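You operate a simulated robot arm through the tools that you are given. There is no shell and no other tool. Be economical: measure what you need, move in short steps, check, and stop when the job is done.

The job below is to be done with a simulated robot arm. You get a single attempt, and the scene is never put back.

TASK
Dose two portions of shallots and one of garlic into the tub under the hopper.
Fine: nothing spilt; the tub ends standing in the grey tray, the hopper's tray pushed in, its black knob at 0.

The check looks at the end state, three seconds after you hand in, the way a careful person would. Anything else that was tipped, shoved, dropped, spilled or broken makes it a failure.

THE ROBOT
A 7-joint arm with a two-finger parallel gripper, fixed in place. Base frame: the origin is at the foot of the arm, x ahead of it, y to its left, z up; the work surface is at about z = 0. Readings come in mm, degrees, newtons and seconds.
With the tool pointing down near the work surface it reaches from about 240 to 620 mm from the base axis. Its first joint turns from -66.0 to 66.0 degrees. Payload 2.6 kg.
The TCP is the grasp point between the finger pads, 30 mm short of the fingertips. In the tool frame z runs along the fingers and y along their closing line. The gripper opens to 94 mm. The fingers are 28 mm wide and 10 mm thick; the gripper's body (50 by 96 mm) begins 55 mm behind the TCP.
Orientation is told as [roll, pitch, yaw] about the base's x, y, z axes, in that order, counted from this pose: with the fingers straight down and closing along the base's y, the tool's x points along the base's -x, its y along +y and its z along -z.

THE INTERFACE
- The arm moves only by the tool move_arm. Its argument "commands" is a list of rows, each a list of 7 numbers: the shift along the tool's x, y, z in mm, then the turn, a rotation vector about the tool's x, y, z in degrees, then the gripper command, from -1 (shut) to 1 (fully open), values between in proportion. In form: [[x, y, z, wx, wy, wz, gripper], ...]. A call has 1 to 8 rows; each row shifts and turns the commanded pose from where the row before left it, along the tool's axes as they then stand. A row lasts 0.2 s, in which the tool goes at most 50 mm and 8.6 degrees; a call with a longer step from one row to the next is refused whole, and so is a gripper value outside its range. Where a pose cannot be reached the arm comes as near as it can. A force on the tool above 70 N (or 10 N above the force at the start of the call, whichever is more), or a blocked arm, ends the call early, and 0.2 s more pass. The fingers move at their own pace (about 72 mm/s each) and stop on an object; they squeeze with about 38 N. The grip force told is the motor's: it shows also when the fingers shut on nothing. Time passes only in rows, and 0.2 s behind the last, so rows that do not move let the fingers close. The reply holds the time, the measured pose of the TCP, the force on the tool along the base axes, the opening and the grip force, in the units named above and with some noise.
- Cameras (640 x 400 px; columns grow to the right, rows downward): "scene" is fixed at [34.1, 427, 576.2]; the picture's right is [-0.79, -0.61, 0.00], its down [-0.29, 0.37, -0.88] and it looks along [0.54, -0.70, -0.47] (base axes); focal length 292 px, centre (320, 200). "wrist" rides on the gripper at [-37, 0, -58] in the tool frame; the picture's right is [0.00, -1.00, 0.00], its down [0.97, 0.00, -0.24] and it looks along [0.24, 0.00, 0.97] (tool axes); focal length 218 px, centre (320, 200). There is no depth. A picture from a camera that has moved, and an enlarged one, comes with that camera's place and axes in the base frame and with its lens.
- snapshot(camera): a new picture of that camera. It takes no simulated time.
- enlarge(camera, box): a new picture of the part [left, top, right, bottom] of that camera's present view, enlarged. It takes no simulated time.
- close_job(): hands the job in; it is judged then, once.

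Go step by step. Nothing tells you positions but the pictures and the camera data: compare them with the known pose of the tool, close in by small moves and look again before you grip or let go. The budget is 120 turns and 84 pictures, counting those below and the enlarged ones. Unless the task says otherwise, let go and move clear before handing in, and close with one line.

The tools are called as name(argument=value, ...) on one line, values as JSON. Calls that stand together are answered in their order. move_arm: Moves the arm, as the interface text tells. Its arguments: {"type":"object","properties":{"commands":{"type":"array"}},"required":["commands"]} The other tools are called the same way: snapshot (camera) takes a picture; enlarge (camera, box) takes an enlarged picture of a part of a camera's view; close_job () hands the job in.

At the start:

```text
t: 0.0
position: [412.5, -109.1, 355.7]
ee_rot: [0.0, -0.1, -0.1]
ft_force: [0.1, 1.2, -0.6]
finger_gap: 94.0
grasp_force: 0.1
```

scene: 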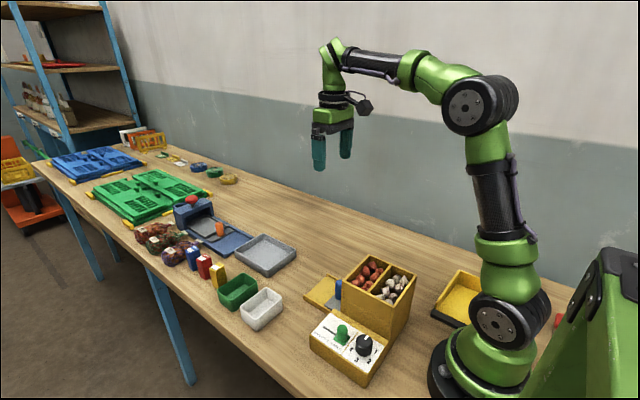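
wrist: 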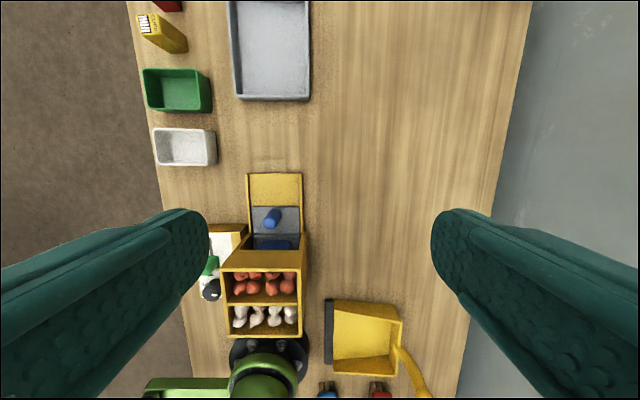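

I see a yellow hopper with two bins (red shallots, white garlic), a control panel with a green lever and black knob, a tray with a blue knob, a grey tray, and green and white tubs. I'll look closer before moving.

enlarge(camera="scene", box=[290, 240, 430, 390])

enlarge(camera="scene", box=[130, 180, 310, 340])

enlarge(camera="wrist", box=[180, 160, 330, 350])

```text
2.67 times, centred on (360, 315) of scene
camera zoom: at [34.1, 427.0, 576.2], right [-0.79, -0.61, 0.0], down [-0.29, 0.37, -0.88], along [0.54, -0.7, -0.47], focal length 778 px, centre (213, -107)
```

zoom: 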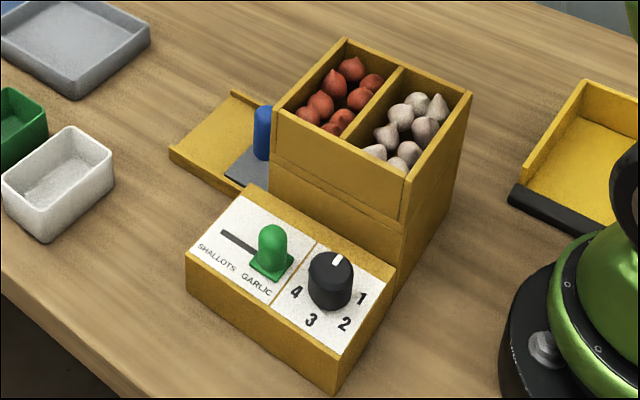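

```text
2.50 times, centred on (220, 260) of scene
camera zoom: at [34.1, 427.0, 576.2], right [-0.79, -0.61, 0.0], down [-0.29, 0.37, -0.88], along [0.54, -0.7, -0.47], focal length 729 px, centre (570, 50)
```

zoom: 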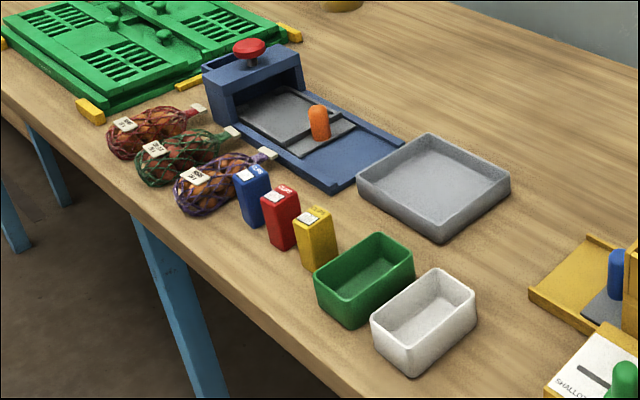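

```text
2.11 times, centred on (255, 255) of wrist
camera zoom: at [449.0, -109.7, 411.8], right [0.0, -1.0, 0.0], down [-0.97, 0.0, 0.24], along [-0.24, 0.0, -0.97], focal length 460 px, centre (457, 84)
```

zoom: 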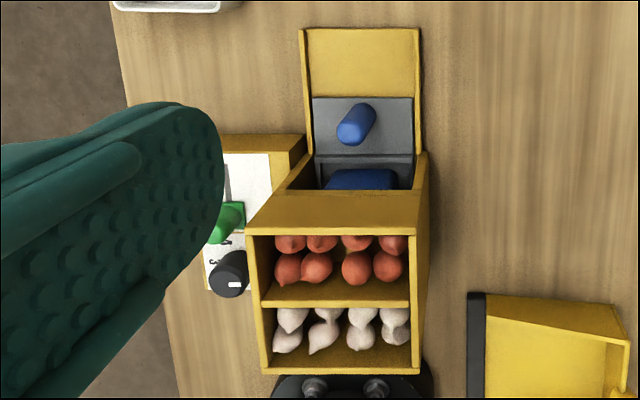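

I'll move over toward the hopper and its panel at height for a better look.

move_arm(commands=[[10, 45, 5, 0, 0, 0, 1], [10, 45, 5, 0, 0, 0, 1], [10, 45, 5, 0, 0, 0, 1], [0, 0, 0, 0, 0, 0, 1]])

snapshot(camera="wrist")

```text
t: 1.0
position: [382.4, 26.5, 338.3]
ee_rot: [0.0, -0.1, 0.1]
ft_force: [-0.1, -0.9, 0.4]
finger_gap: 94.0
grasp_force: 0.1
```

```text
78 pictures are left
camera wrist: at [418.7, 26.0, 396.7], right [0.0, -1.0, 0.0], down [-0.97, 0.0, 0.24], along [-0.24, 0.0, -0.97], focal length 218 px, centre (320, 200)
```

wrist: 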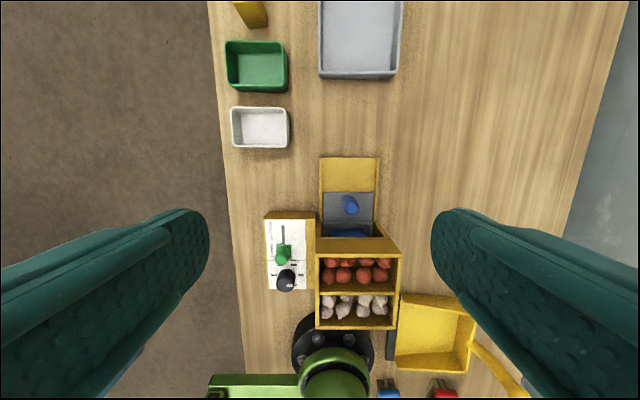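

enlarge(camera="wrist", box=[240, 140, 420, 340])

```text
2.00 times, centred on (330, 240) of wrist
camera zoom: at [418.7, 26.0, 396.7], right [0.0, -1.0, 0.0], down [-0.97, 0.0, 0.24], along [-0.24, 0.0, -0.97], focal length 436 px, centre (300, 120)
```

zoom: 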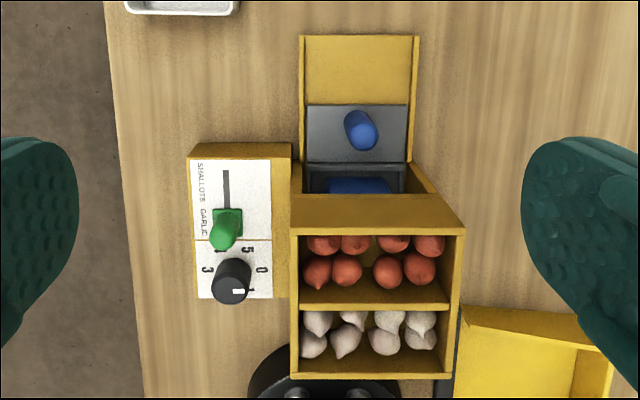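

The knob appears at about (198, 84), the lever at about (250, 88) on garlic, and the tray peg at about (325, -24). I'll look at the tub under the hopper from the front.

move_arm(commands=[[-10, -25, 30, 0, 0, 0, 1], [-10, -25, 35, 0, 0, 0, 1], [0, 0, 35, 0, 8, 0, 1], [0, 0, 30, 0, 8, 0, 1], [0, 0, 0, 0, 8, 0, 1], [0, 0, 0, 0, 8, 0, 1], [0, 0, 0, 0, 0, 0, 1]])

snapshot(camera="wrist")

```text
t: 2.6
position: [398.4, -25.9, 209.1]
ee_rot: [-0.1, 32.1, 0.0]
ft_force: [0.2, 0.3, 0.3]
finger_gap: 94.1
grasp_force: 0.0
```

```text
76 pictures are left
camera wrist: at [460.1, -24.7, 238.4], right [0.0, -1.0, 0.0], down [-0.7, 0.0, 0.72], along [-0.72, 0.0, -0.7], focal length 218 px, centre (320, 200)
```

wrist: 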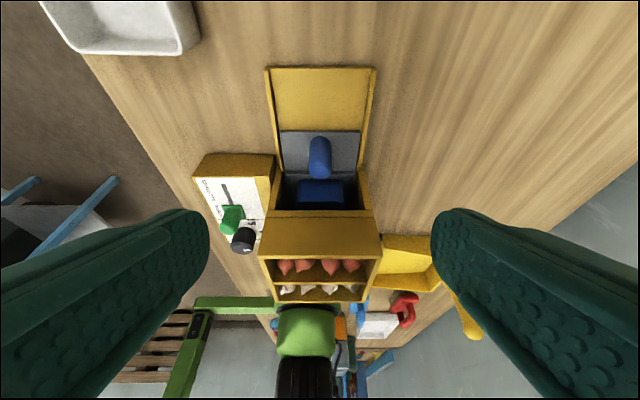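

enlarge(camera="wrist", box=[190, 60, 390, 310])

```text
1.60 times, centred on (290, 185) of wrist
camera zoom: at [460.1, -24.7, 238.4], right [0.0, -1.0, 0.0], down [-0.7, 0.0, 0.72], along [-0.72, 0.0, -0.7], focal length 349 px, centre (368, 224)
```

zoom: 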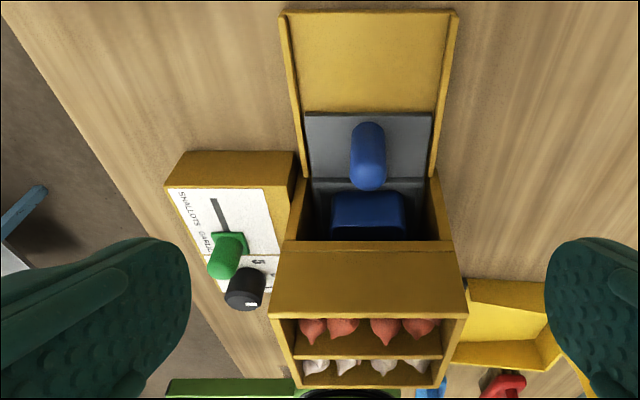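

move_arm(commands=[[-25, 0, 31, 0, 0, 0, 1], [-25, 0, 31, 0, 0, 0, 1], [0, 0, 0, 0, 8, 0, 1], [0, 0, 0, 0, 8, 0, 1], [0, 0, 0, 0, 8, 0, 1], [0, 0, 0, 0, 0, 0, 1]])

enlarge(camera="wrist", box=[200, 60, 440, 260])

```text
t: 4.0
position: [407.5, -25.5, 129.6]
ee_rot: [0.0, 52.1, 0.1]
ft_force: [-0.1, -0.1, 0.2]
finger_gap: 93.9
grasp_force: 0.0
out of reach, approached as far as the arm can: row 5
```

```text
2.00 times, centred on (320, 160) of wrist
camera zoom: at [475.8, -24.8, 136.4], right [0.0, -1.0, 0.0], down [-0.41, 0.0, 0.91], along [-0.91, 0.0, -0.41], focal length 436 px, centre (320, 280)
```

zoom: 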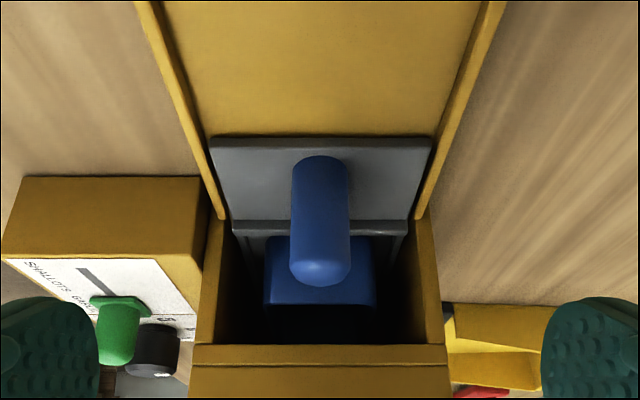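

The blue tub sits in the tray under the hopper with the peg upright in front of it at (325, -25). Next I go upright and over the knob.

move_arm(commands=[[0, 0, -40, 0, -8, 0, 0], [0, 0, -40, 0, -8, 0, 0], [0, 0, -30, 0, -8, 0, 0], [0, 0, -30, 0, -8, 0, 0], [0, 0, 0, 0, -8, 0, 0], [0, 0, 0, 0, -8, 0, 0], [0, 0, 0, 0, -4, 0, 0]])

```text
t: 5.6
position: [498.0, -24.9, 233.3]
ee_rot: [0.1, -0.1, -0.1]
ft_force: [0.2, 0.1, 0.0]
finger_gap: 47.1
grasp_force: 0.1
```

move_arm(commands=[[42, 22, 0, 0, 0, 0, 0], [42, 22, 0, 0, 0, 0, 0], [42, 22, 0, 0, 0, 0, 0], [42, 22, 0, 0, 0, 0, 0], [42, 21, 0, 0, 0, 0, 0], [42, 0, 0, 0, 0, 0, 0], [0, 0, 0, 0, 0, 0, 0]])

snapshot(camera="wrist")

```text
t: 7.2
position: [246.6, 83.8, 233.1]
ee_rot: [-0.1, -0.1, 0.1]
ft_force: [0.2, -0.2, 0.2]
finger_gap: 47.0
grasp_force: 0.1
```

```text
73 pictures are left
camera wrist: at [282.4, 83.6, 291.8], right [0.0, -1.0, 0.0], down [-0.97, 0.0, 0.24], along [-0.24, 0.0, -0.97], focal length 218 px, centre (320, 200)
```

wrist: 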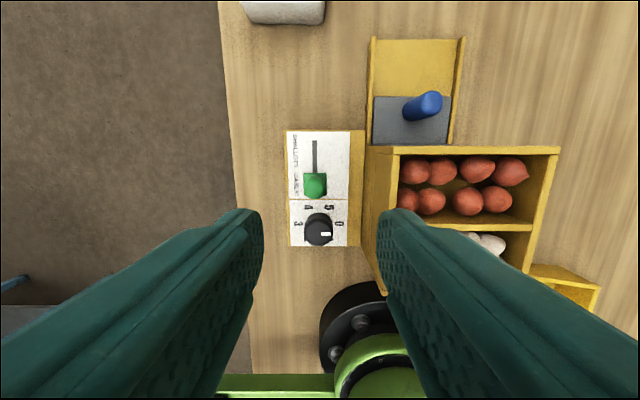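

enlarge(camera="wrist", box=[270, 120, 380, 260])

enlarge(camera="scene", box=[310, 300, 410, 390])

```text
2.86 times, centred on (325, 190) of wrist
camera zoom: at [282.4, 83.6, 291.8], right [0.0, -1.0, 0.0], down [-0.97, 0.0, 0.24], along [-0.24, 0.0, -0.97], focal length 624 px, centre (306, 229)
```

zoom: 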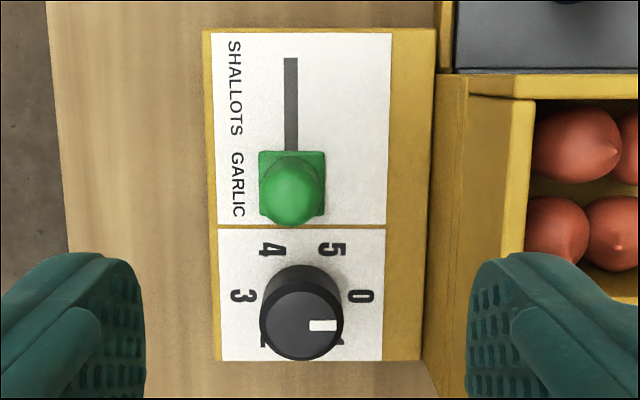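

```text
4.44 times, centred on (360, 345) of scene
camera zoom: at [34.0, 427.0, 576.2], right [-0.79, -0.61, 0.0], down [-0.29, 0.37, -0.88], along [0.54, -0.7, -0.47], focal length 1296 px, centre (142, -444)
```

zoom: 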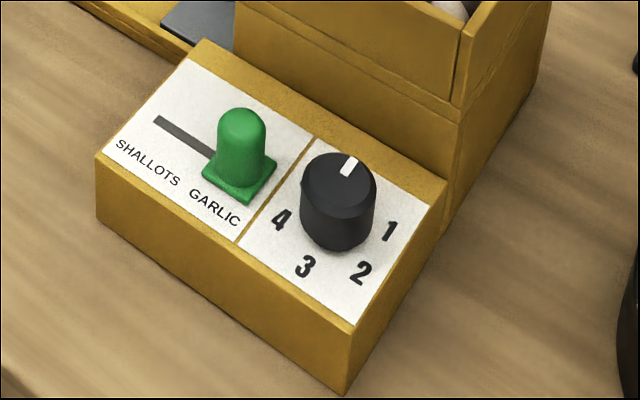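

move_arm(commands=[[25, 1, 40, 0, 0, 0, 0], [26, 0, 43, 0, 0, 0, 0], [0, 0, 0, 0, 0, 0, 0]])

```text
refused: row 2 steps farther than a row can; nothing moved
```

move_arm(commands=[[25, 1, 30, 0, 0, 0, 0], [26, 0, 33, 0, 0, 0, 0], [0, 0, 20, 0, 0, 0, 0], [0, 0, 0, 0, 0, 0, 0]])

snapshot(camera="wrist")

```text
t: 8.2
position: [196.2, 84.6, 150.9]
ee_rot: [0.0, 0.0, 0.1]
ft_force: [0.0, -1.1, -0.3]
finger_gap: 47.1
grasp_force: 0.0
```

```text
70 pictures are left
camera wrist: at [232.7, 84.7, 208.5], right [0.0, -1.0, 0.0], down [-0.97, 0.0, 0.24], along [-0.24, 0.0, -0.97], focal length 218 px, centre (320, 200)
```

wrist: 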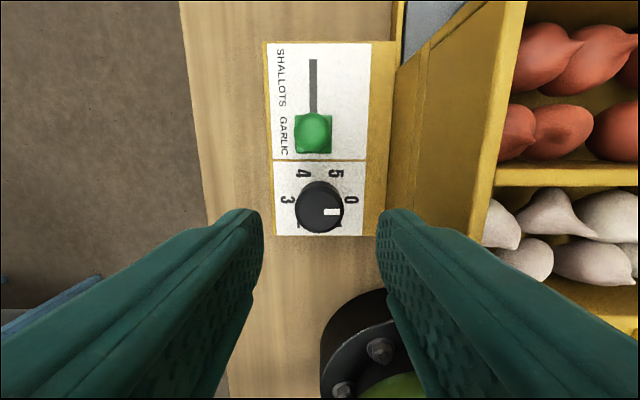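

The knob's centre is at about (197, 85) with its top near z 80. I descend with care and grip it.

move_arm(commands=[[-1, 0, 30, 0, 0, 0, 0], [0, 0, 28, 0, 0, 0, 0], [0, 0, 0, 0, 0, 0, -1], [0, 0, 0, 0, 0, 0, -1], [0, 0, 0, 0, 0, 0, -1]])

snapshot(camera="wrist")

enlarge(camera="scene", box=[290, 240, 430, 390])

```text
t: 9.4
position: [199.4, 85.7, 94.9]
ee_rot: [-0.1, 0.2, 0.1]
ft_force: [-1.2, -7.8, 1.5]
finger_gap: 31.6
grasp_force: 45.1
```

```text
69 pictures are left
camera wrist: at [235.9, 85.2, 151.9], right [0.0, -1.0, 0.0], down [-0.97, 0.0, 0.24], along [-0.24, 0.0, -0.97], focal length 218 px, centre (320, 200)
```

wrist: 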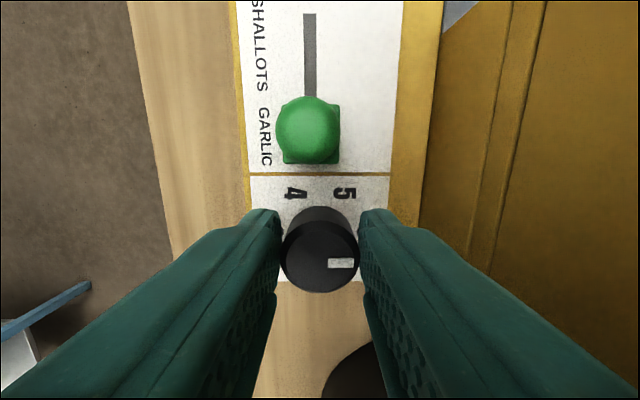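

```text
2.67 times, centred on (360, 315) of scene
camera zoom: at [34.1, 427.0, 576.2], right [-0.79, -0.61, 0.0], down [-0.29, 0.37, -0.88], along [0.54, -0.7, -0.47], focal length 778 px, centre (213, -107)
```

zoom: 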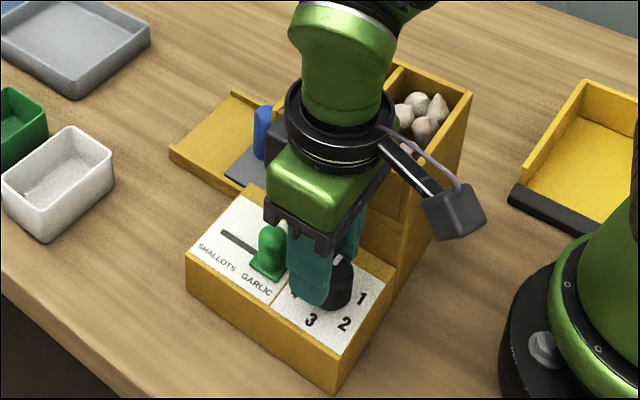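

The knob is gripped but I'm about 4 mm too far out in x; I'll reopen a little and re-centre.

move_arm(commands=[[0, 0, 0, 0, 0, 0, 0], [4, 0, 0, 0, 0, 0, 0], [0, 0, 2, 0, 0, 0, 0], [0, 0, 0, 0, 0, 0, 0]])

enlarge(camera="wrist", box=[220, 150, 420, 310])

```text
t: 10.4
position: [199.8, 86.4, 93.1]
ee_rot: [0.0, 0.0, 0.1]
ft_force: [0.1, -0.3, -0.5]
finger_gap: 47.0
grasp_force: 0.1
out of reach, approached as far as the arm can: row 2
```

```text
2.50 times, centred on (320, 230) of wrist
camera zoom: at [236.5, 86.1, 150.5], right [0.0, -1.0, 0.0], down [-0.97, 0.0, 0.24], along [-0.24, 0.0, -0.97], focal length 546 px, centre (320, 125)
```

zoom: 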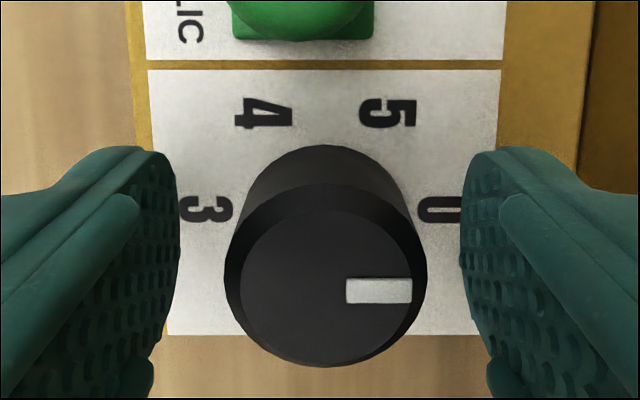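

move_arm(commands=[[0, -1, 0, 0, 0, 0, -1], [0, 0, 0, 0, 0, 0, -1], [0, 0, 0, 0, 0, 0, -1], [0, 0, 0, 0, 0, 6, -1], [0, 0, 0, 0, 0, 6, -1], [0, 0, 0, 0, 0, 6, -1], [0, 0, 0, 0, 0, 0, -1]])

snapshot(camera="wrist")

```text
t: 12.0
position: [199.6, 83.2, 92.4]
ee_rot: [-0.3, 0.1, -18.1]
ft_force: [-6.9, -48.9, 34.7]
finger_gap: 31.5
grasp_force: 44.4
```

```text
66 pictures are left
camera wrist: at [234.6, 72.0, 150.3], right [-0.31, -0.95, 0.01], down [-0.92, 0.3, 0.24], along [-0.23, 0.07, -0.97], focal length 218 px, centre (320, 200)
```

wrist: 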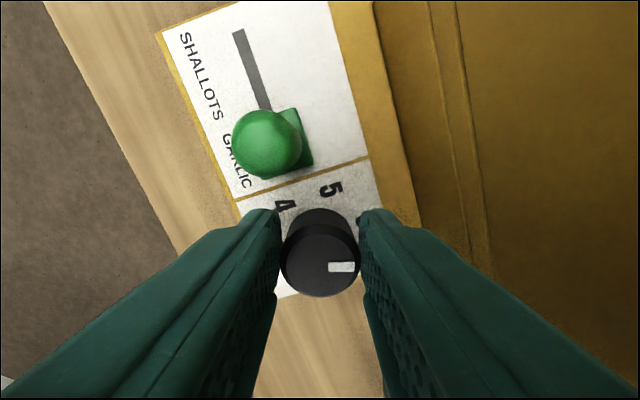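

The knob follows, but the side force of 49 N shows its true centre lies nearer the base (x about 192). I'll rotate back to 0, release, and plan a grip whose offset keeps the TCP within reach.

move_arm(commands=[[0, 0, 0, 0, 0, -6, -1], [0, 0, 0, 0, 0, -6, -1], [0, 0, 0, 0, 0, -6, -1], [0, 0, 0, 0, 0, 0, -1], [0, 0, 0, 0, 0, 0, 0], [0, 0, 0, 0, 0, 0, 0], [0, 0, 0, 0, 0, 0, 0]])

enlarge(camera="wrist", box=[220, 150, 420, 310])

enlarge(camera="scene", box=[310, 290, 420, 390])

```text
t: 13.6
position: [200.1, 84.9, 92.6]
ee_rot: [0.1, 0.1, 0.0]
ft_force: [0.3, -0.4, 0.3]
finger_gap: 47.0
grasp_force: 0.1
```

```text
2.50 times, centred on (320, 230) of wrist
camera zoom: at [236.8, 85.7, 150.5], right [0.0, -1.0, 0.0], down [-0.97, 0.0, 0.24], along [-0.24, 0.0, -0.97], focal length 546 px, centre (320, 125)
```

zoom: 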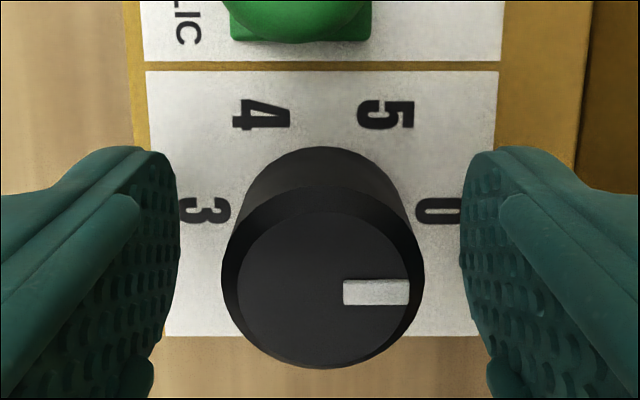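

```text
4.00 times, centred on (365, 340) of scene
camera zoom: at [34.1, 427.0, 576.2], right [-0.79, -0.61, 0.0], down [-0.29, 0.37, -0.88], along [0.54, -0.7, -0.47], focal length 1167 px, centre (140, -360)
```

zoom: 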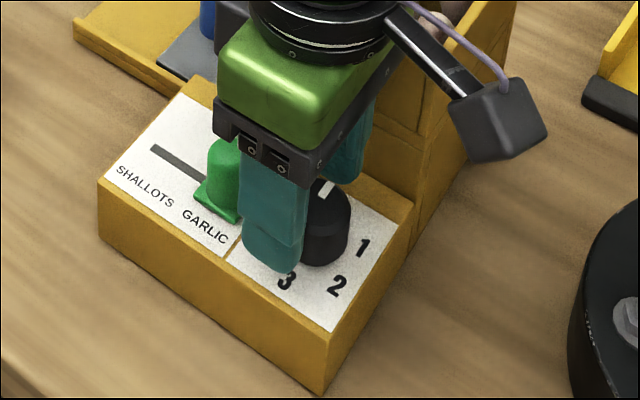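

Knob is at 0 and centred near (193, 85). A slight inward tilt of 5° should give the reach to centre on it.

move_arm(commands=[[0, 0, 0, 2, 4.5, 0, 0], [4.8, 1, 3, 0, 0, 0, 0], [0, 0, 0, 0, 0, 0, 0], [0, 0, 0, 0, 0, 0, -1], [0, 0, 0, 0, 0, 0, -1], [0, 0, 0, 0, 0, 0, -1]])

snapshot(camera="wrist")

```text
t: 15.0
position: [195.5, 86.0, 90.6]
ee_rot: [-2.0, 4.5, -0.1]
ft_force: [2.1, -0.4, -3.4]
finger_gap: 31.9
grasp_force: 45.4
```

```text
63 pictures are left
camera wrist: at [235.4, 87.9, 144.3], right [0.0, -1.0, 0.03], down [-0.95, 0.01, 0.32], along [-0.32, -0.03, -0.95], focal length 218 px, centre (320, 200)
```

wrist: 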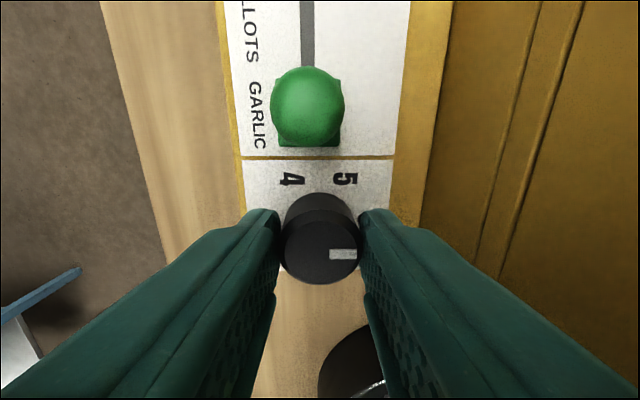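

move_arm(commands=[[0, 0, 0, 0, 0, 7.5, -1], [0, 0, 0, 0, 0, 7.5, -1], [0, 0, 0, 0, 0, 7.5, -1], [0, 0, 0, 0, 0, 7.5, -1], [0, 0, 0, 0, 0, 0, -1]])

```text
t: 16.2
position: [193.5, 85.7, 90.0]
ee_rot: [-4.0, 2.9, -30.2]
ft_force: [-4.7, -3.1, 9.3]
finger_gap: 32.6
grasp_force: 44.9
```

Low forces; I continue to position 1.

move_arm(commands=[[0, 0, 0, 0, 0, 7.5, -1], [0, 0, 0, 0, 0, 7.5, -1], [0, 0, 0, 0, 0, 7.5, -1], [0, 0, 0, 0, 0, 7.5, -1], [0, 0, 0, 0, 0, 0, -1], [0, 0, 0, 0, 0, 0, -1]])

snapshot(camera="wrist")

enlarge(camera="scene", box=[290, 240, 430, 390])

```text
t: 17.6
position: [193.9, 85.0, 89.7]
ee_rot: [-4.8, 0.6, -60.0]
ft_force: [-1.6, 6.4, -7.4]
finger_gap: 32.9
grasp_force: 45.1
```

```text
62 pictures are left
camera wrist: at [217.1, 56.2, 146.9], right [-0.86, -0.5, 0.08], down [-0.47, 0.85, 0.25], along [-0.2, 0.17, -0.97], focal length 218 px, centre (320, 200)
```

wrist: 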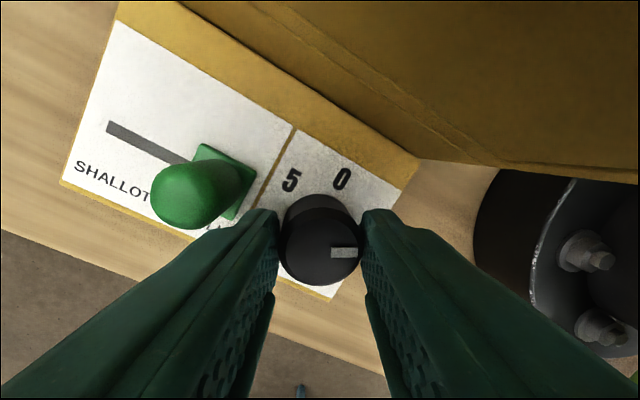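

```text
2.67 times, centred on (360, 315) of scene
camera zoom: at [34.1, 427.0, 576.2], right [-0.79, -0.61, 0.0], down [-0.29, 0.37, -0.88], along [0.54, -0.7, -0.47], focal length 778 px, centre (213, -107)
```

zoom: 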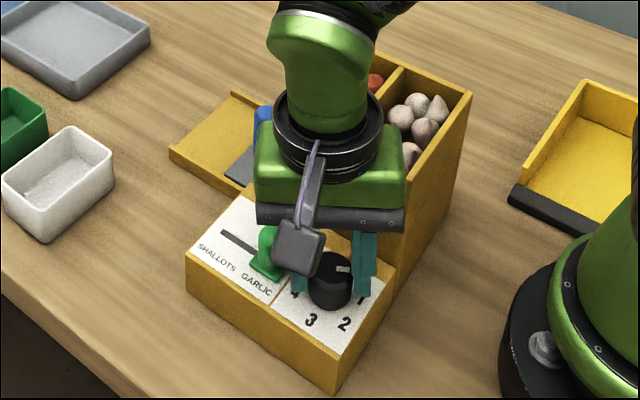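

Knob is at 1 (garlic). I turn it back to 0, release, and inspect.

move_arm(commands=[[0, 0, 0, 0, 0, -7.5, -1], [0, 0, 0, 0, 0, -7.5, -1], [0, 0, 0, 0, 0, -7.5, -1], [0, 0, 0, 0, 0, -7.5, -1], [0, 0, 0, 0, 0, -7.5, -1], [0, 0, 0, 0, 0, -7.5, -1], [0, 0, 0, 0, 0, -7.5, -1], [0, 0, 0, 0, 0, -7.5, -1]])

move_arm(commands=[[0, 0, 0, 0, 0, 0, -1], [0, 0, 0, 0, 0, 0, 0], [0, 0, 0, 0, 0, 0, 0], [0, 0, -45, 0, 0, 0, 0], [0, 0, -45, -2, -4.5, 0, 0], [-35, 0, -45, 0, 0, 0, 0], [0, 0, 0, 0, 0, 0, 0]])

snapshot(camera="wrist")

enlarge(camera="scene", box=[290, 240, 430, 390])

```text
t: 19.4
position: [195.3, 86.7, 90.0]
ee_rot: [-2.0, 4.4, 0.0]
ft_force: [-0.3, 0.6, 4.2]
finger_gap: 32.3
grasp_force: 44.4
```

```text
refused: row 6 steps farther than a row can; nothing moved
```

```text
60 pictures are left
camera wrist: at [235.7, 88.0, 144.7], right [0.0, -1.0, 0.03], down [-0.95, 0.01, 0.31], along [-0.31, -0.03, -0.95], focal length 218 px, centre (320, 200)
```

wrist: 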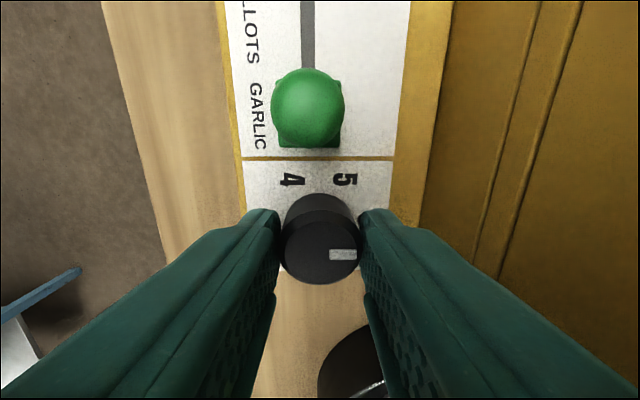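

```text
2.67 times, centred on (360, 315) of scene
camera zoom: at [34.1, 427.0, 576.2], right [-0.79, -0.61, 0.0], down [-0.29, 0.37, -0.88], along [0.54, -0.7, -0.47], focal length 778 px, centre (213, -107)
```

zoom: 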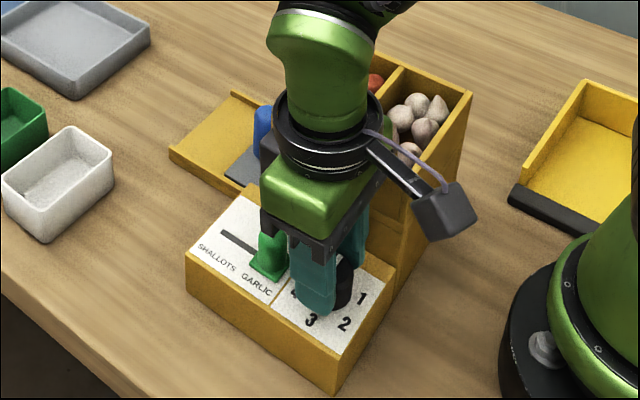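

move_arm(commands=[[0, 0, 0, 0, 0, 0, 0], [0, 0, 0, 0, 0, 0, 0], [0, 0, -45, 0, 0, 0, 0], [0, 0, -45, -2, -4.5, 0, 0], [-20, -20, -40, 0, 0, 0, 0], [-20, -40, 0, 0, 0, 0, 0], [-20, -40, 0, 0, 0, 0, 0], [0, 0, 0, 0, 0, 0, 0]])

snapshot(camera="wrist")

```text
t: 21.2
position: [261.0, -10.9, 219.0]
ee_rot: [0.0, 0.0, 0.0]
ft_force: [-0.3, 0.6, -0.8]
finger_gap: 47.1
grasp_force: 0.0
```

```text
58 pictures are left
camera wrist: at [297.5, -11.4, 276.8], right [0.0, -1.0, 0.0], down [-0.97, 0.0, 0.24], along [-0.24, 0.0, -0.97], focal length 218 px, centre (320, 200)
```

wrist: 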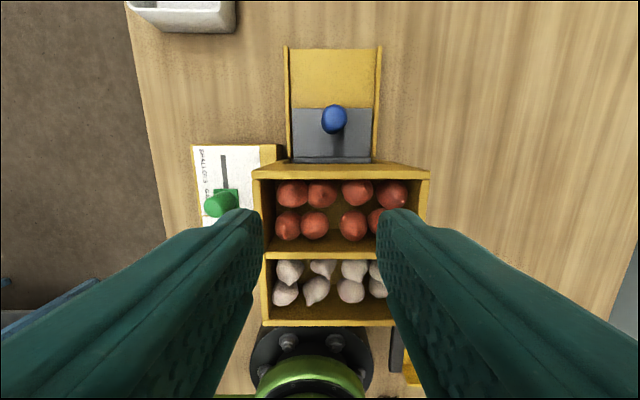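

The bins look unchanged, so I need to see into the tub. I go to the tray's peg at about (320, -24) to pull the tray out.

move_arm(commands=[[-30, -7, 0, 0, 0, 0, 0], [-29, -6, 20, 0, 0, 0, 0], [0, 0, 45, 0, 0, 0, 0], [0, 0, 35, 0, 0, 0, 0], [0, 0, 0, 0, 0, 0, 0]])

snapshot(camera="wrist")

enlarge(camera="scene", box=[270, 230, 410, 340])

```text
t: 22.4
position: [319.2, -23.9, 119.5]
ee_rot: [0.0, 0.0, 0.1]
ft_force: [-0.2, -0.9, 0.8]
finger_gap: 46.8
grasp_force: 0.1
```

```text
57 pictures are left
camera wrist: at [357.2, -23.9, 176.6], right [0.0, -1.0, 0.0], down [-0.97, 0.0, 0.24], along [-0.24, 0.0, -0.97], focal length 218 px, centre (320, 200)
```

wrist: 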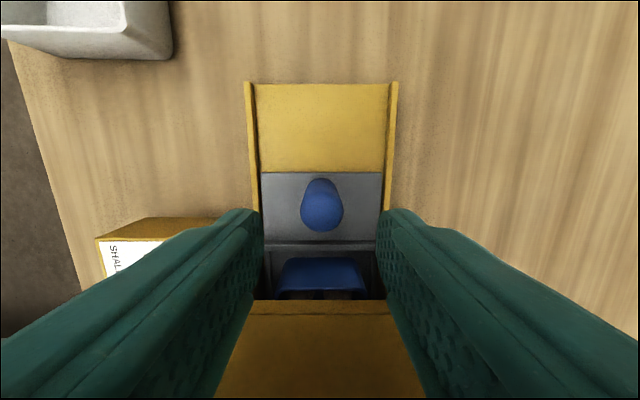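

```text
3.64 times, centred on (340, 285) of scene
camera zoom: at [34.1, 427.0, 576.2], right [-0.79, -0.61, 0.0], down [-0.29, 0.37, -0.88], along [0.54, -0.7, -0.47], focal length 1060 px, centre (247, -109)
```

zoom: 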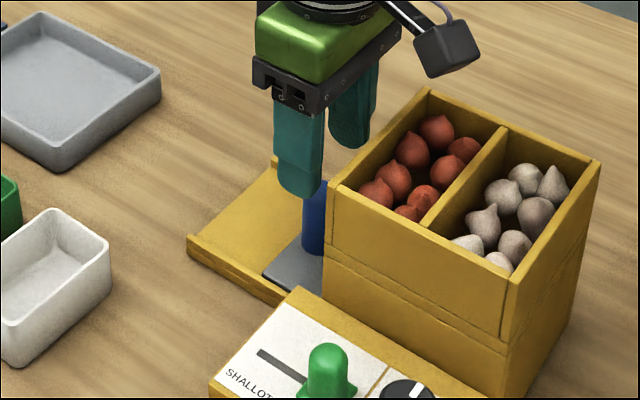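

move_arm(commands=[[-4, -1, 30, 0, 0, 0, 0], [0, 0, 28, 0, 0, 0, 0], [0, 0, 0, 0, 0, 0, -1], [0, 0, 0, 0, 0, 0, -1], [0, 0, 0, 0, 0, 0, -1]])

snapshot(camera="wrist")

```text
t: 23.6
position: [324.8, -24.8, 62.9]
ee_rot: [0.0, 0.0, 0.0]
ft_force: [0.4, 2.2, -3.8]
finger_gap: 23.2
grasp_force: 44.9
```

```text
55 pictures are left
camera wrist: at [361.0, -24.8, 119.9], right [0.0, -1.0, 0.0], down [-0.97, 0.0, 0.24], along [-0.24, 0.0, -0.97], focal length 218 px, centre (320, 200)
```

wrist: 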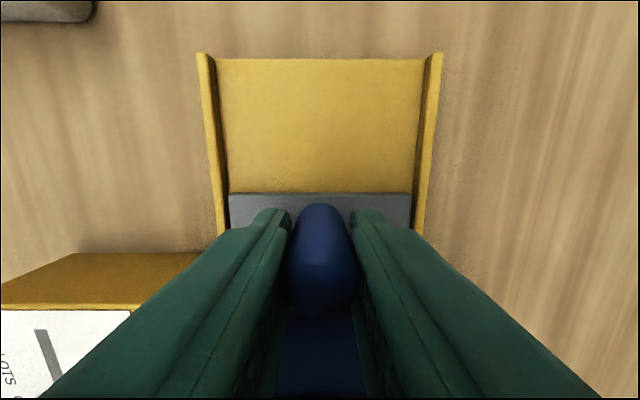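

Peg gripped. First I press inward a few mm to learn where the tray's inner stop is.

move_arm(commands=[[3, 0, 0, 0, 0, 0, -1], [0, 0, 0, 0, 0, 0, -1]])

```text
t: 24.2
position: [324.1, -24.9, 62.9]
ee_rot: [0.0, -0.5, 0.2]
ft_force: [30.3, 2.9, -26.3]
finger_gap: 23.3
grasp_force: 45.2
```

The tray is fully in. Now I pull it out gently.

move_arm(commands=[[-3, 0, 0, 0, 0, 0, -1], [-8, 0, 0, 0, 0, 0, -1], [-10, 0, 0, 0, 0, 0, -1], [-10, 0, 0, 0, 0, 0, -1], [-10, 0, 0, 0, 0, 0, -1], [-10, 0, 0, 0, 0, 0, -1], [0, 0, 0, 0, 0, 0, -1]])

snapshot(camera="wrist")

enlarge(camera="scene", box=[270, 230, 410, 340])

```text
t: 25.8
position: [374.1, -24.7, 63.0]
ee_rot: [-0.1, -0.3, 0.0]
ft_force: [-0.3, 6.7, 29.5]
finger_gap: 23.1
grasp_force: 44.8
```

```text
54 pictures are left
camera wrist: at [410.0, -24.9, 120.2], right [0.0, -1.0, 0.0], down [-0.97, 0.0, 0.24], along [-0.24, 0.0, -0.97], focal length 218 px, centre (320, 200)
```

wrist: 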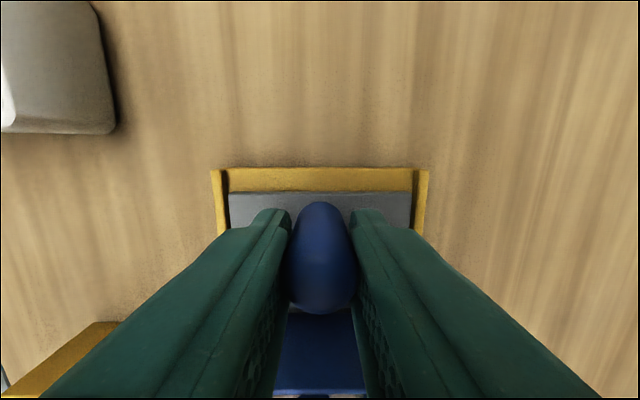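

```text
3.64 times, centred on (340, 285) of scene
camera zoom: at [33.9, 427.0, 576.2], right [-0.79, -0.61, 0.0], down [-0.29, 0.37, -0.88], along [0.54, -0.7, -0.47], focal length 1060 px, centre (247, -109)
```

zoom: 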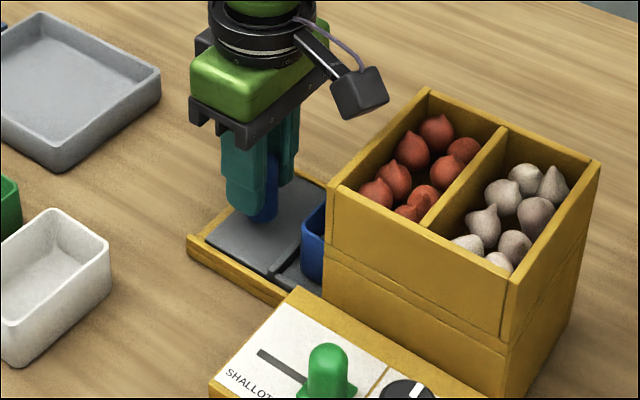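

move_arm(commands=[[-6, 0, 0, 0, 0, 0, -1], [-5, 0, 0, 0, 0, 0, -1], [0, 0, 0, 0, 0, 0, -1]])

enlarge(camera="scene", box=[270, 230, 410, 340])

```text
t: 26.6
position: [384.3, -25.0, 61.9]
ee_rot: [-0.1, -0.1, 0.1]
ft_force: [-0.6, 7.5, 31.4]
finger_gap: 23.3
grasp_force: 44.7
```

```text
3.64 times, centred on (340, 285) of scene
camera zoom: at [33.9, 427.0, 576.2], right [-0.79, -0.61, 0.0], down [-0.29, 0.37, -0.88], along [0.54, -0.7, -0.47], focal length 1060 px, centre (247, -109)
```

zoom: 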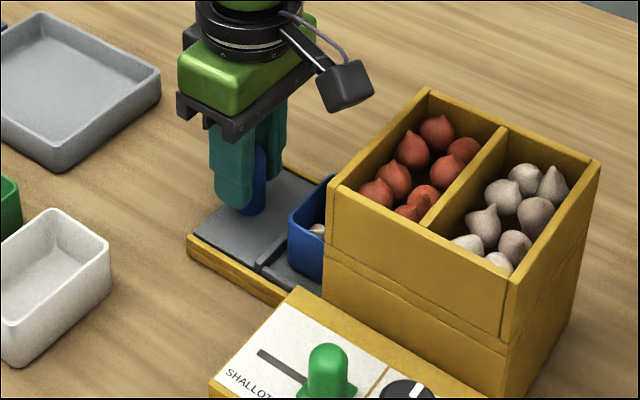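

A piece of garlic is visible in the tub, so going 0→1→0 doses. I push the tray back in and then set the lever to shallots.

move_arm(commands=[[10, 0, 0, 0, 0, 0, -1], [10, 0, 0, 0, 0, 0, -1], [10, 0, 0, 0, 0, 0, -1], [10, 0, 0, 0, 0, 0, -1], [10, 0, 0, 0, 0, 0, -1], [8, 0, 0, 0, 0, 0, -1], [3.5, 0, 0, 0, 0, 0, -1], [0, 0, 0, 0, 0, 0, -1]])

```text
t: 28.4
position: [324.6, -25.1, 63.1]
ee_rot: [0.0, -0.3, 0.1]
ft_force: [13.6, 6.1, 17.3]
finger_gap: 23.3
grasp_force: 44.4
```

move_arm(commands=[[0, 0, 0, 0, 0, 0, 0], [0, 0, 0, 0, 0, 0, 0], [0, 0, -45, 0, 0, 0, 0], [0, 0, -45, 0, 0, 0, 0], [20, 40, 0, 0, 0, 0, 0], [25, 40, 0, 0, 0, 0, 0], [25, 33, 0, 0, 0, 0, 0], [10, 0, 0, 0, 0, 0, 0]])

snapshot(camera="wrist")

```text
t: 29.8
position: [295.2, 35.6, 154.6]
ee_rot: [-0.7, -2.0, 1.2]
ft_force: [1.6, 2.4, 0.8]
finger_gap: 46.6
grasp_force: 0.1
stopped in row 6: the force on the tool passed its limit (the readings are from after the stop); the commanded pose is now the measured one
```

```text
51 pictures are left
camera wrist: at [330.3, 36.9, 212.7], right [0.02, -1.0, 0.01], down [-0.98, -0.02, 0.21], along [-0.21, -0.02, -0.98], focal length 218 px, centre (320, 200)
```

wrist: 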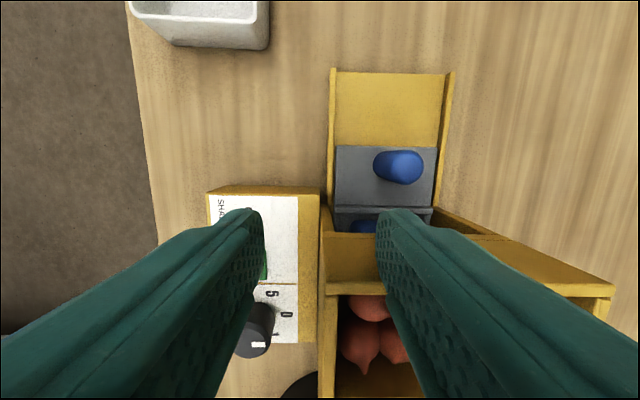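

A finger touched the hopper's front wall (I was too low). I back off, rise, and check nothing moved.

move_arm(commands=[[-10, 0, 0, 0, 0, 0, 0], [0, 0, -40, 0, 0, 0, 0], [0, 0, -30, 0, 0, 0, 0], [0, 0, 0, 0.7, 2, 0, 0]])

enlarge(camera="scene", box=[290, 240, 430, 390])

snapshot(camera="wrist")

```text
t: 30.8
position: [302.9, 35.2, 223.6]
ee_rot: [-1.6, 0.1, 1.2]
ft_force: [-0.2, 0.1, -0.3]
finger_gap: 47.1
grasp_force: 0.0
```

```text
2.67 times, centred on (360, 315) of scene
camera zoom: at [34.0, 427.0, 576.2], right [-0.79, -0.61, 0.0], down [-0.29, 0.37, -0.88], along [0.54, -0.7, -0.47], focal length 778 px, centre (213, -107)
```

zoom: 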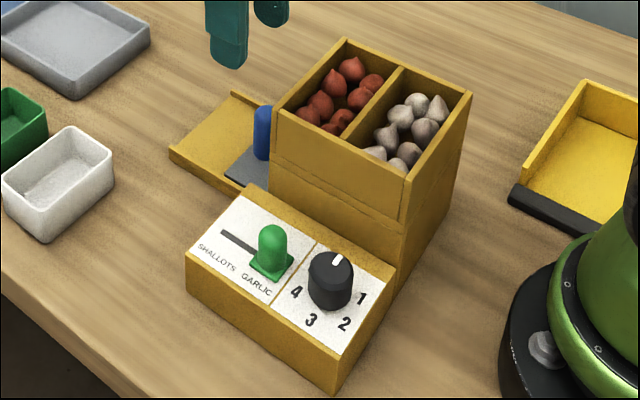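

```text
49 pictures are left
camera wrist: at [339.6, 37.9, 281.7], right [0.02, -1.0, 0.03], down [-0.97, -0.01, 0.24], along [-0.24, -0.03, -0.97], focal length 218 px, centre (320, 200)
```

wrist: 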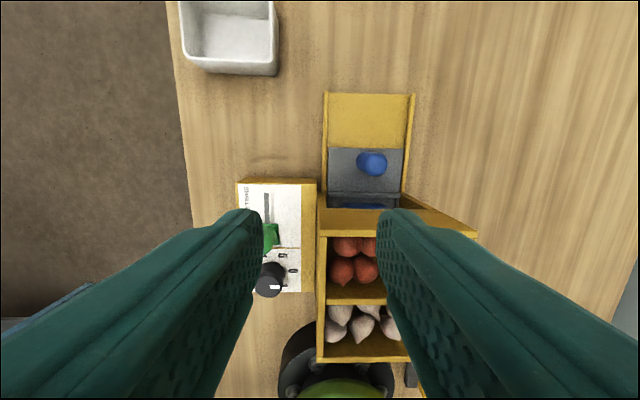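

Nothing moved. I square up the tool and go over the lever.

move_arm(commands=[[0, 0, 0, -1.6, 0, 1.2, 0], [20, 26, 0, 0, 0, 0, 0], [20, 27, 0, 0, 0, 0, 0], [19, 0, 20, 0, 0, 0, 0], [0, 0, 45, 0, 0, 0, 0], [0, 0, 0, 0, 0, 0, 0]])

snapshot(camera="wrist")

```text
t: 32.2
position: [244.5, 90.3, 158.6]
ee_rot: [0.0, 0.1, 0.1]
ft_force: [0.7, -0.1, -0.8]
finger_gap: 47.0
grasp_force: 0.1
```

```text
48 pictures are left
camera wrist: at [281.6, 90.3, 215.9], right [0.0, -1.0, 0.0], down [-0.97, 0.0, 0.24], along [-0.24, 0.0, -0.97], focal length 218 px, centre (320, 200)
```

wrist: 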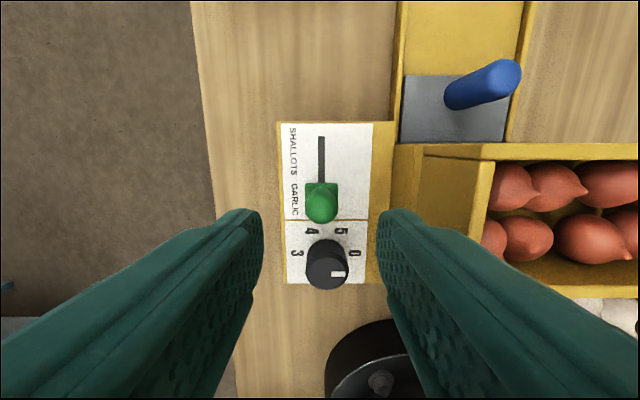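

move_arm(commands=[[1, -1, 35, 0, 0, 0, 0], [0, 0, 32, 0, 0, 0, 0], [0, 0, 0, 0, 0, 0, -1], [0, 0, 0, 0, 0, 0, -1], [0, 0, 0, 0, 0, 0, -1]])

move_arm(commands=[[-6, 0, 0, 0, 0, 0, -1], [-6, 0, 0, 0, 0, 0, -1], [-6, 0, 0, 0, 0, 0, -1], [-6, 0, 0, 0, 0, 0, -1], [-6, 0, 0, 0, 0, 0, -1], [0, 0, 0, 0, 0, 0, -1]])

snapshot(camera="wrist")

enlarge(camera="scene", box=[290, 240, 430, 390])

```text
t: 33.4
position: [244.6, 88.9, 91.7]
ee_rot: [0.1, -0.1, 0.0]
ft_force: [1.9, 2.9, -7.2]
finger_gap: 20.8
grasp_force: 44.6
```

```text
t: 34.8
position: [272.8, 89.8, 91.9]
ee_rot: [0.1, 0.1, 0.0]
ft_force: [-0.3, 16.1, -12.2]
finger_gap: 20.5
grasp_force: 44.8
```

```text
47 pictures are left
camera wrist: at [309.7, 89.1, 149.3], right [0.0, -1.0, 0.0], down [-0.97, 0.0, 0.24], along [-0.24, 0.0, -0.97], focal length 218 px, centre (320, 200)
```

wrist: 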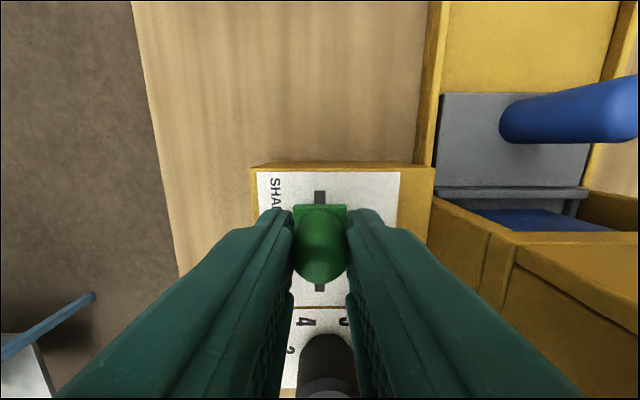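

```text
2.67 times, centred on (360, 315) of scene
camera zoom: at [34.1, 427.0, 576.2], right [-0.79, -0.61, 0.0], down [-0.29, 0.37, -0.88], along [0.54, -0.7, -0.47], focal length 778 px, centre (213, -107)
```

zoom: 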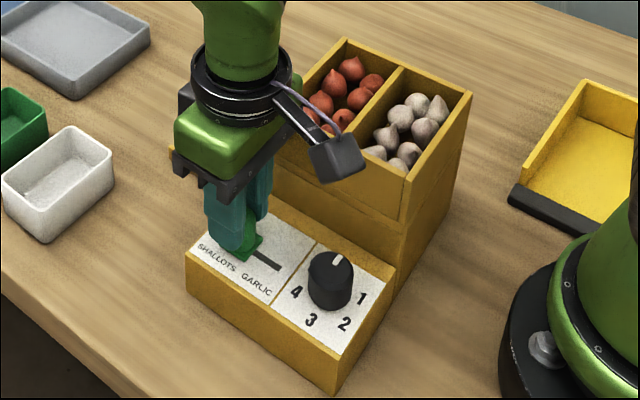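

The lever slides freely; I continue until it meets its stop.

move_arm(commands=[[-4, 0, 0, 0, 0, 0, -1], [-4, 0, 0, 0, 0, 0, -1], [-3, 0, 0, 0, 0, 0, -1], [0, 0, 0, 0, 0, 0, -1]])

snapshot(camera="wrist")

```text
t: 35.8
position: [284.8, 89.0, 91.6]
ee_rot: [0.1, 0.0, 0.0]
ft_force: [-1.1, 23.3, -12.4]
finger_gap: 20.7
grasp_force: 45.1
```

```text
45 pictures are left
camera wrist: at [320.9, 89.1, 149.3], right [0.0, -1.0, 0.0], down [-0.97, 0.0, 0.24], along [-0.24, 0.0, -0.97], focal length 218 px, centre (320, 200)
```

wrist: 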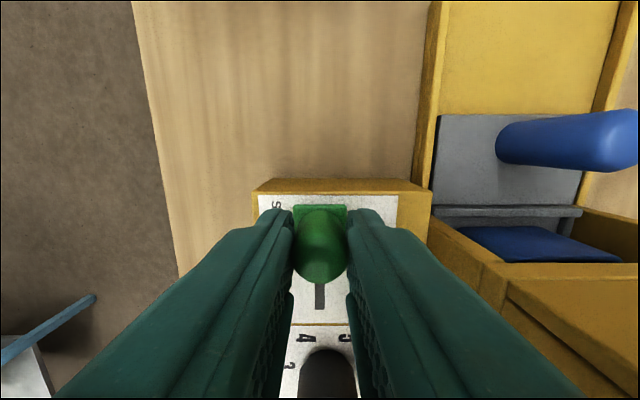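

move_arm(commands=[[-2, 0, 0, 0, 0, 0, -1], [-2, 0, 0, 0, 0, 0, -1], [0, 0, 0, 0, 0, 0, -1]])

```text
t: 36.6
position: [285.4, 89.3, 91.5]
ee_rot: [0.1, 0.6, -0.2]
ft_force: [-34.5, 13.5, 26.8]
finger_gap: 20.7
grasp_force: 45.2
```

Lever is at its stop on shallots. I release, rise, and go back to the knob with the same pose as before.

move_arm(commands=[[3, 0, 0, 0, 0, 0, -1], [0, 0, 0, 0, 0, 0, 0], [0, 0, 0, 0, 0, 0, 0], [0, 0, -40, 0, 0, 0, 0], [0, 0, -20, 0, 0, 0, 0], [30, 0, 0, 0, 0, 0, 0], [30, -3, 0, 0, 0, 0, 0], [28, 0, 0, 2, 4.5, 0, 0]])

enlarge(camera="scene", box=[290, 240, 430, 390])

```text
t: 38.4
position: [197.0, 85.8, 151.7]
ee_rot: [-2.0, 4.5, -0.1]
ft_force: [0.8, 0.0, -0.7]
finger_gap: 47.0
grasp_force: 0.1
```

```text
2.67 times, centred on (360, 315) of scene
camera zoom: at [34.1, 427.0, 576.2], right [-0.79, -0.61, 0.0], down [-0.29, 0.37, -0.88], along [0.54, -0.7, -0.47], focal length 778 px, centre (213, -107)
```

zoom: 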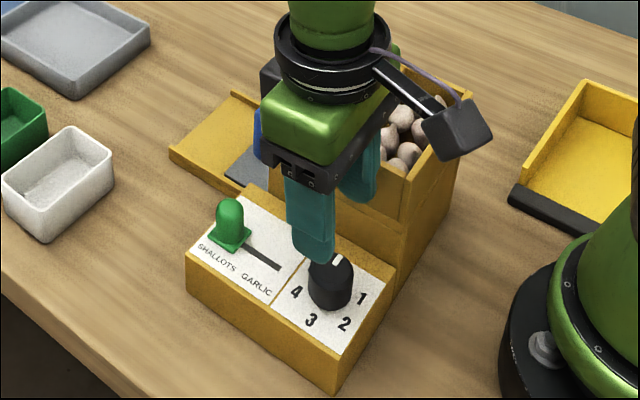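

move_arm(commands=[[-1.4, 1, 31, 0, 0, 0, 0], [-1.4, 1, 30.5, 0, 0, 0, 0], [0, 0, 0, 0, 0, 0, 0], [0, 0, 0, 0, 0, 0, -1], [0, 0, 0, 0, 0, 0, -1], [0, 0, 0, 0, 0, 0, -1]])

snapshot(camera="wrist")

```text
t: 39.8
position: [195.8, 85.2, 89.1]
ee_rot: [-1.9, 4.5, -0.1]
ft_force: [3.8, 2.3, -19.0]
finger_gap: 32.0
grasp_force: 44.6
```

```text
43 pictures are left
camera wrist: at [236.0, 87.9, 143.8], right [0.0, -1.0, 0.03], down [-0.95, 0.01, 0.32], along [-0.32, -0.03, -0.95], focal length 218 px, centre (320, 200)
```

wrist: 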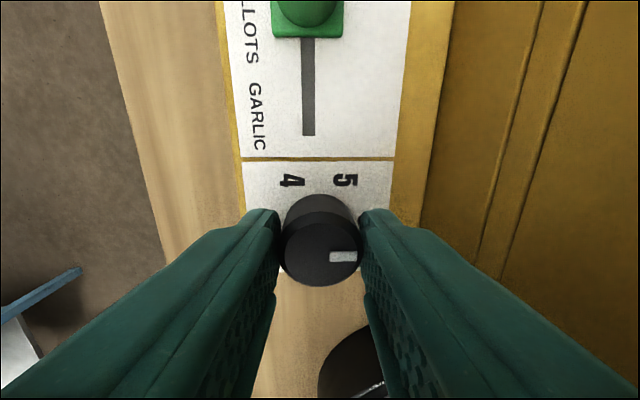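

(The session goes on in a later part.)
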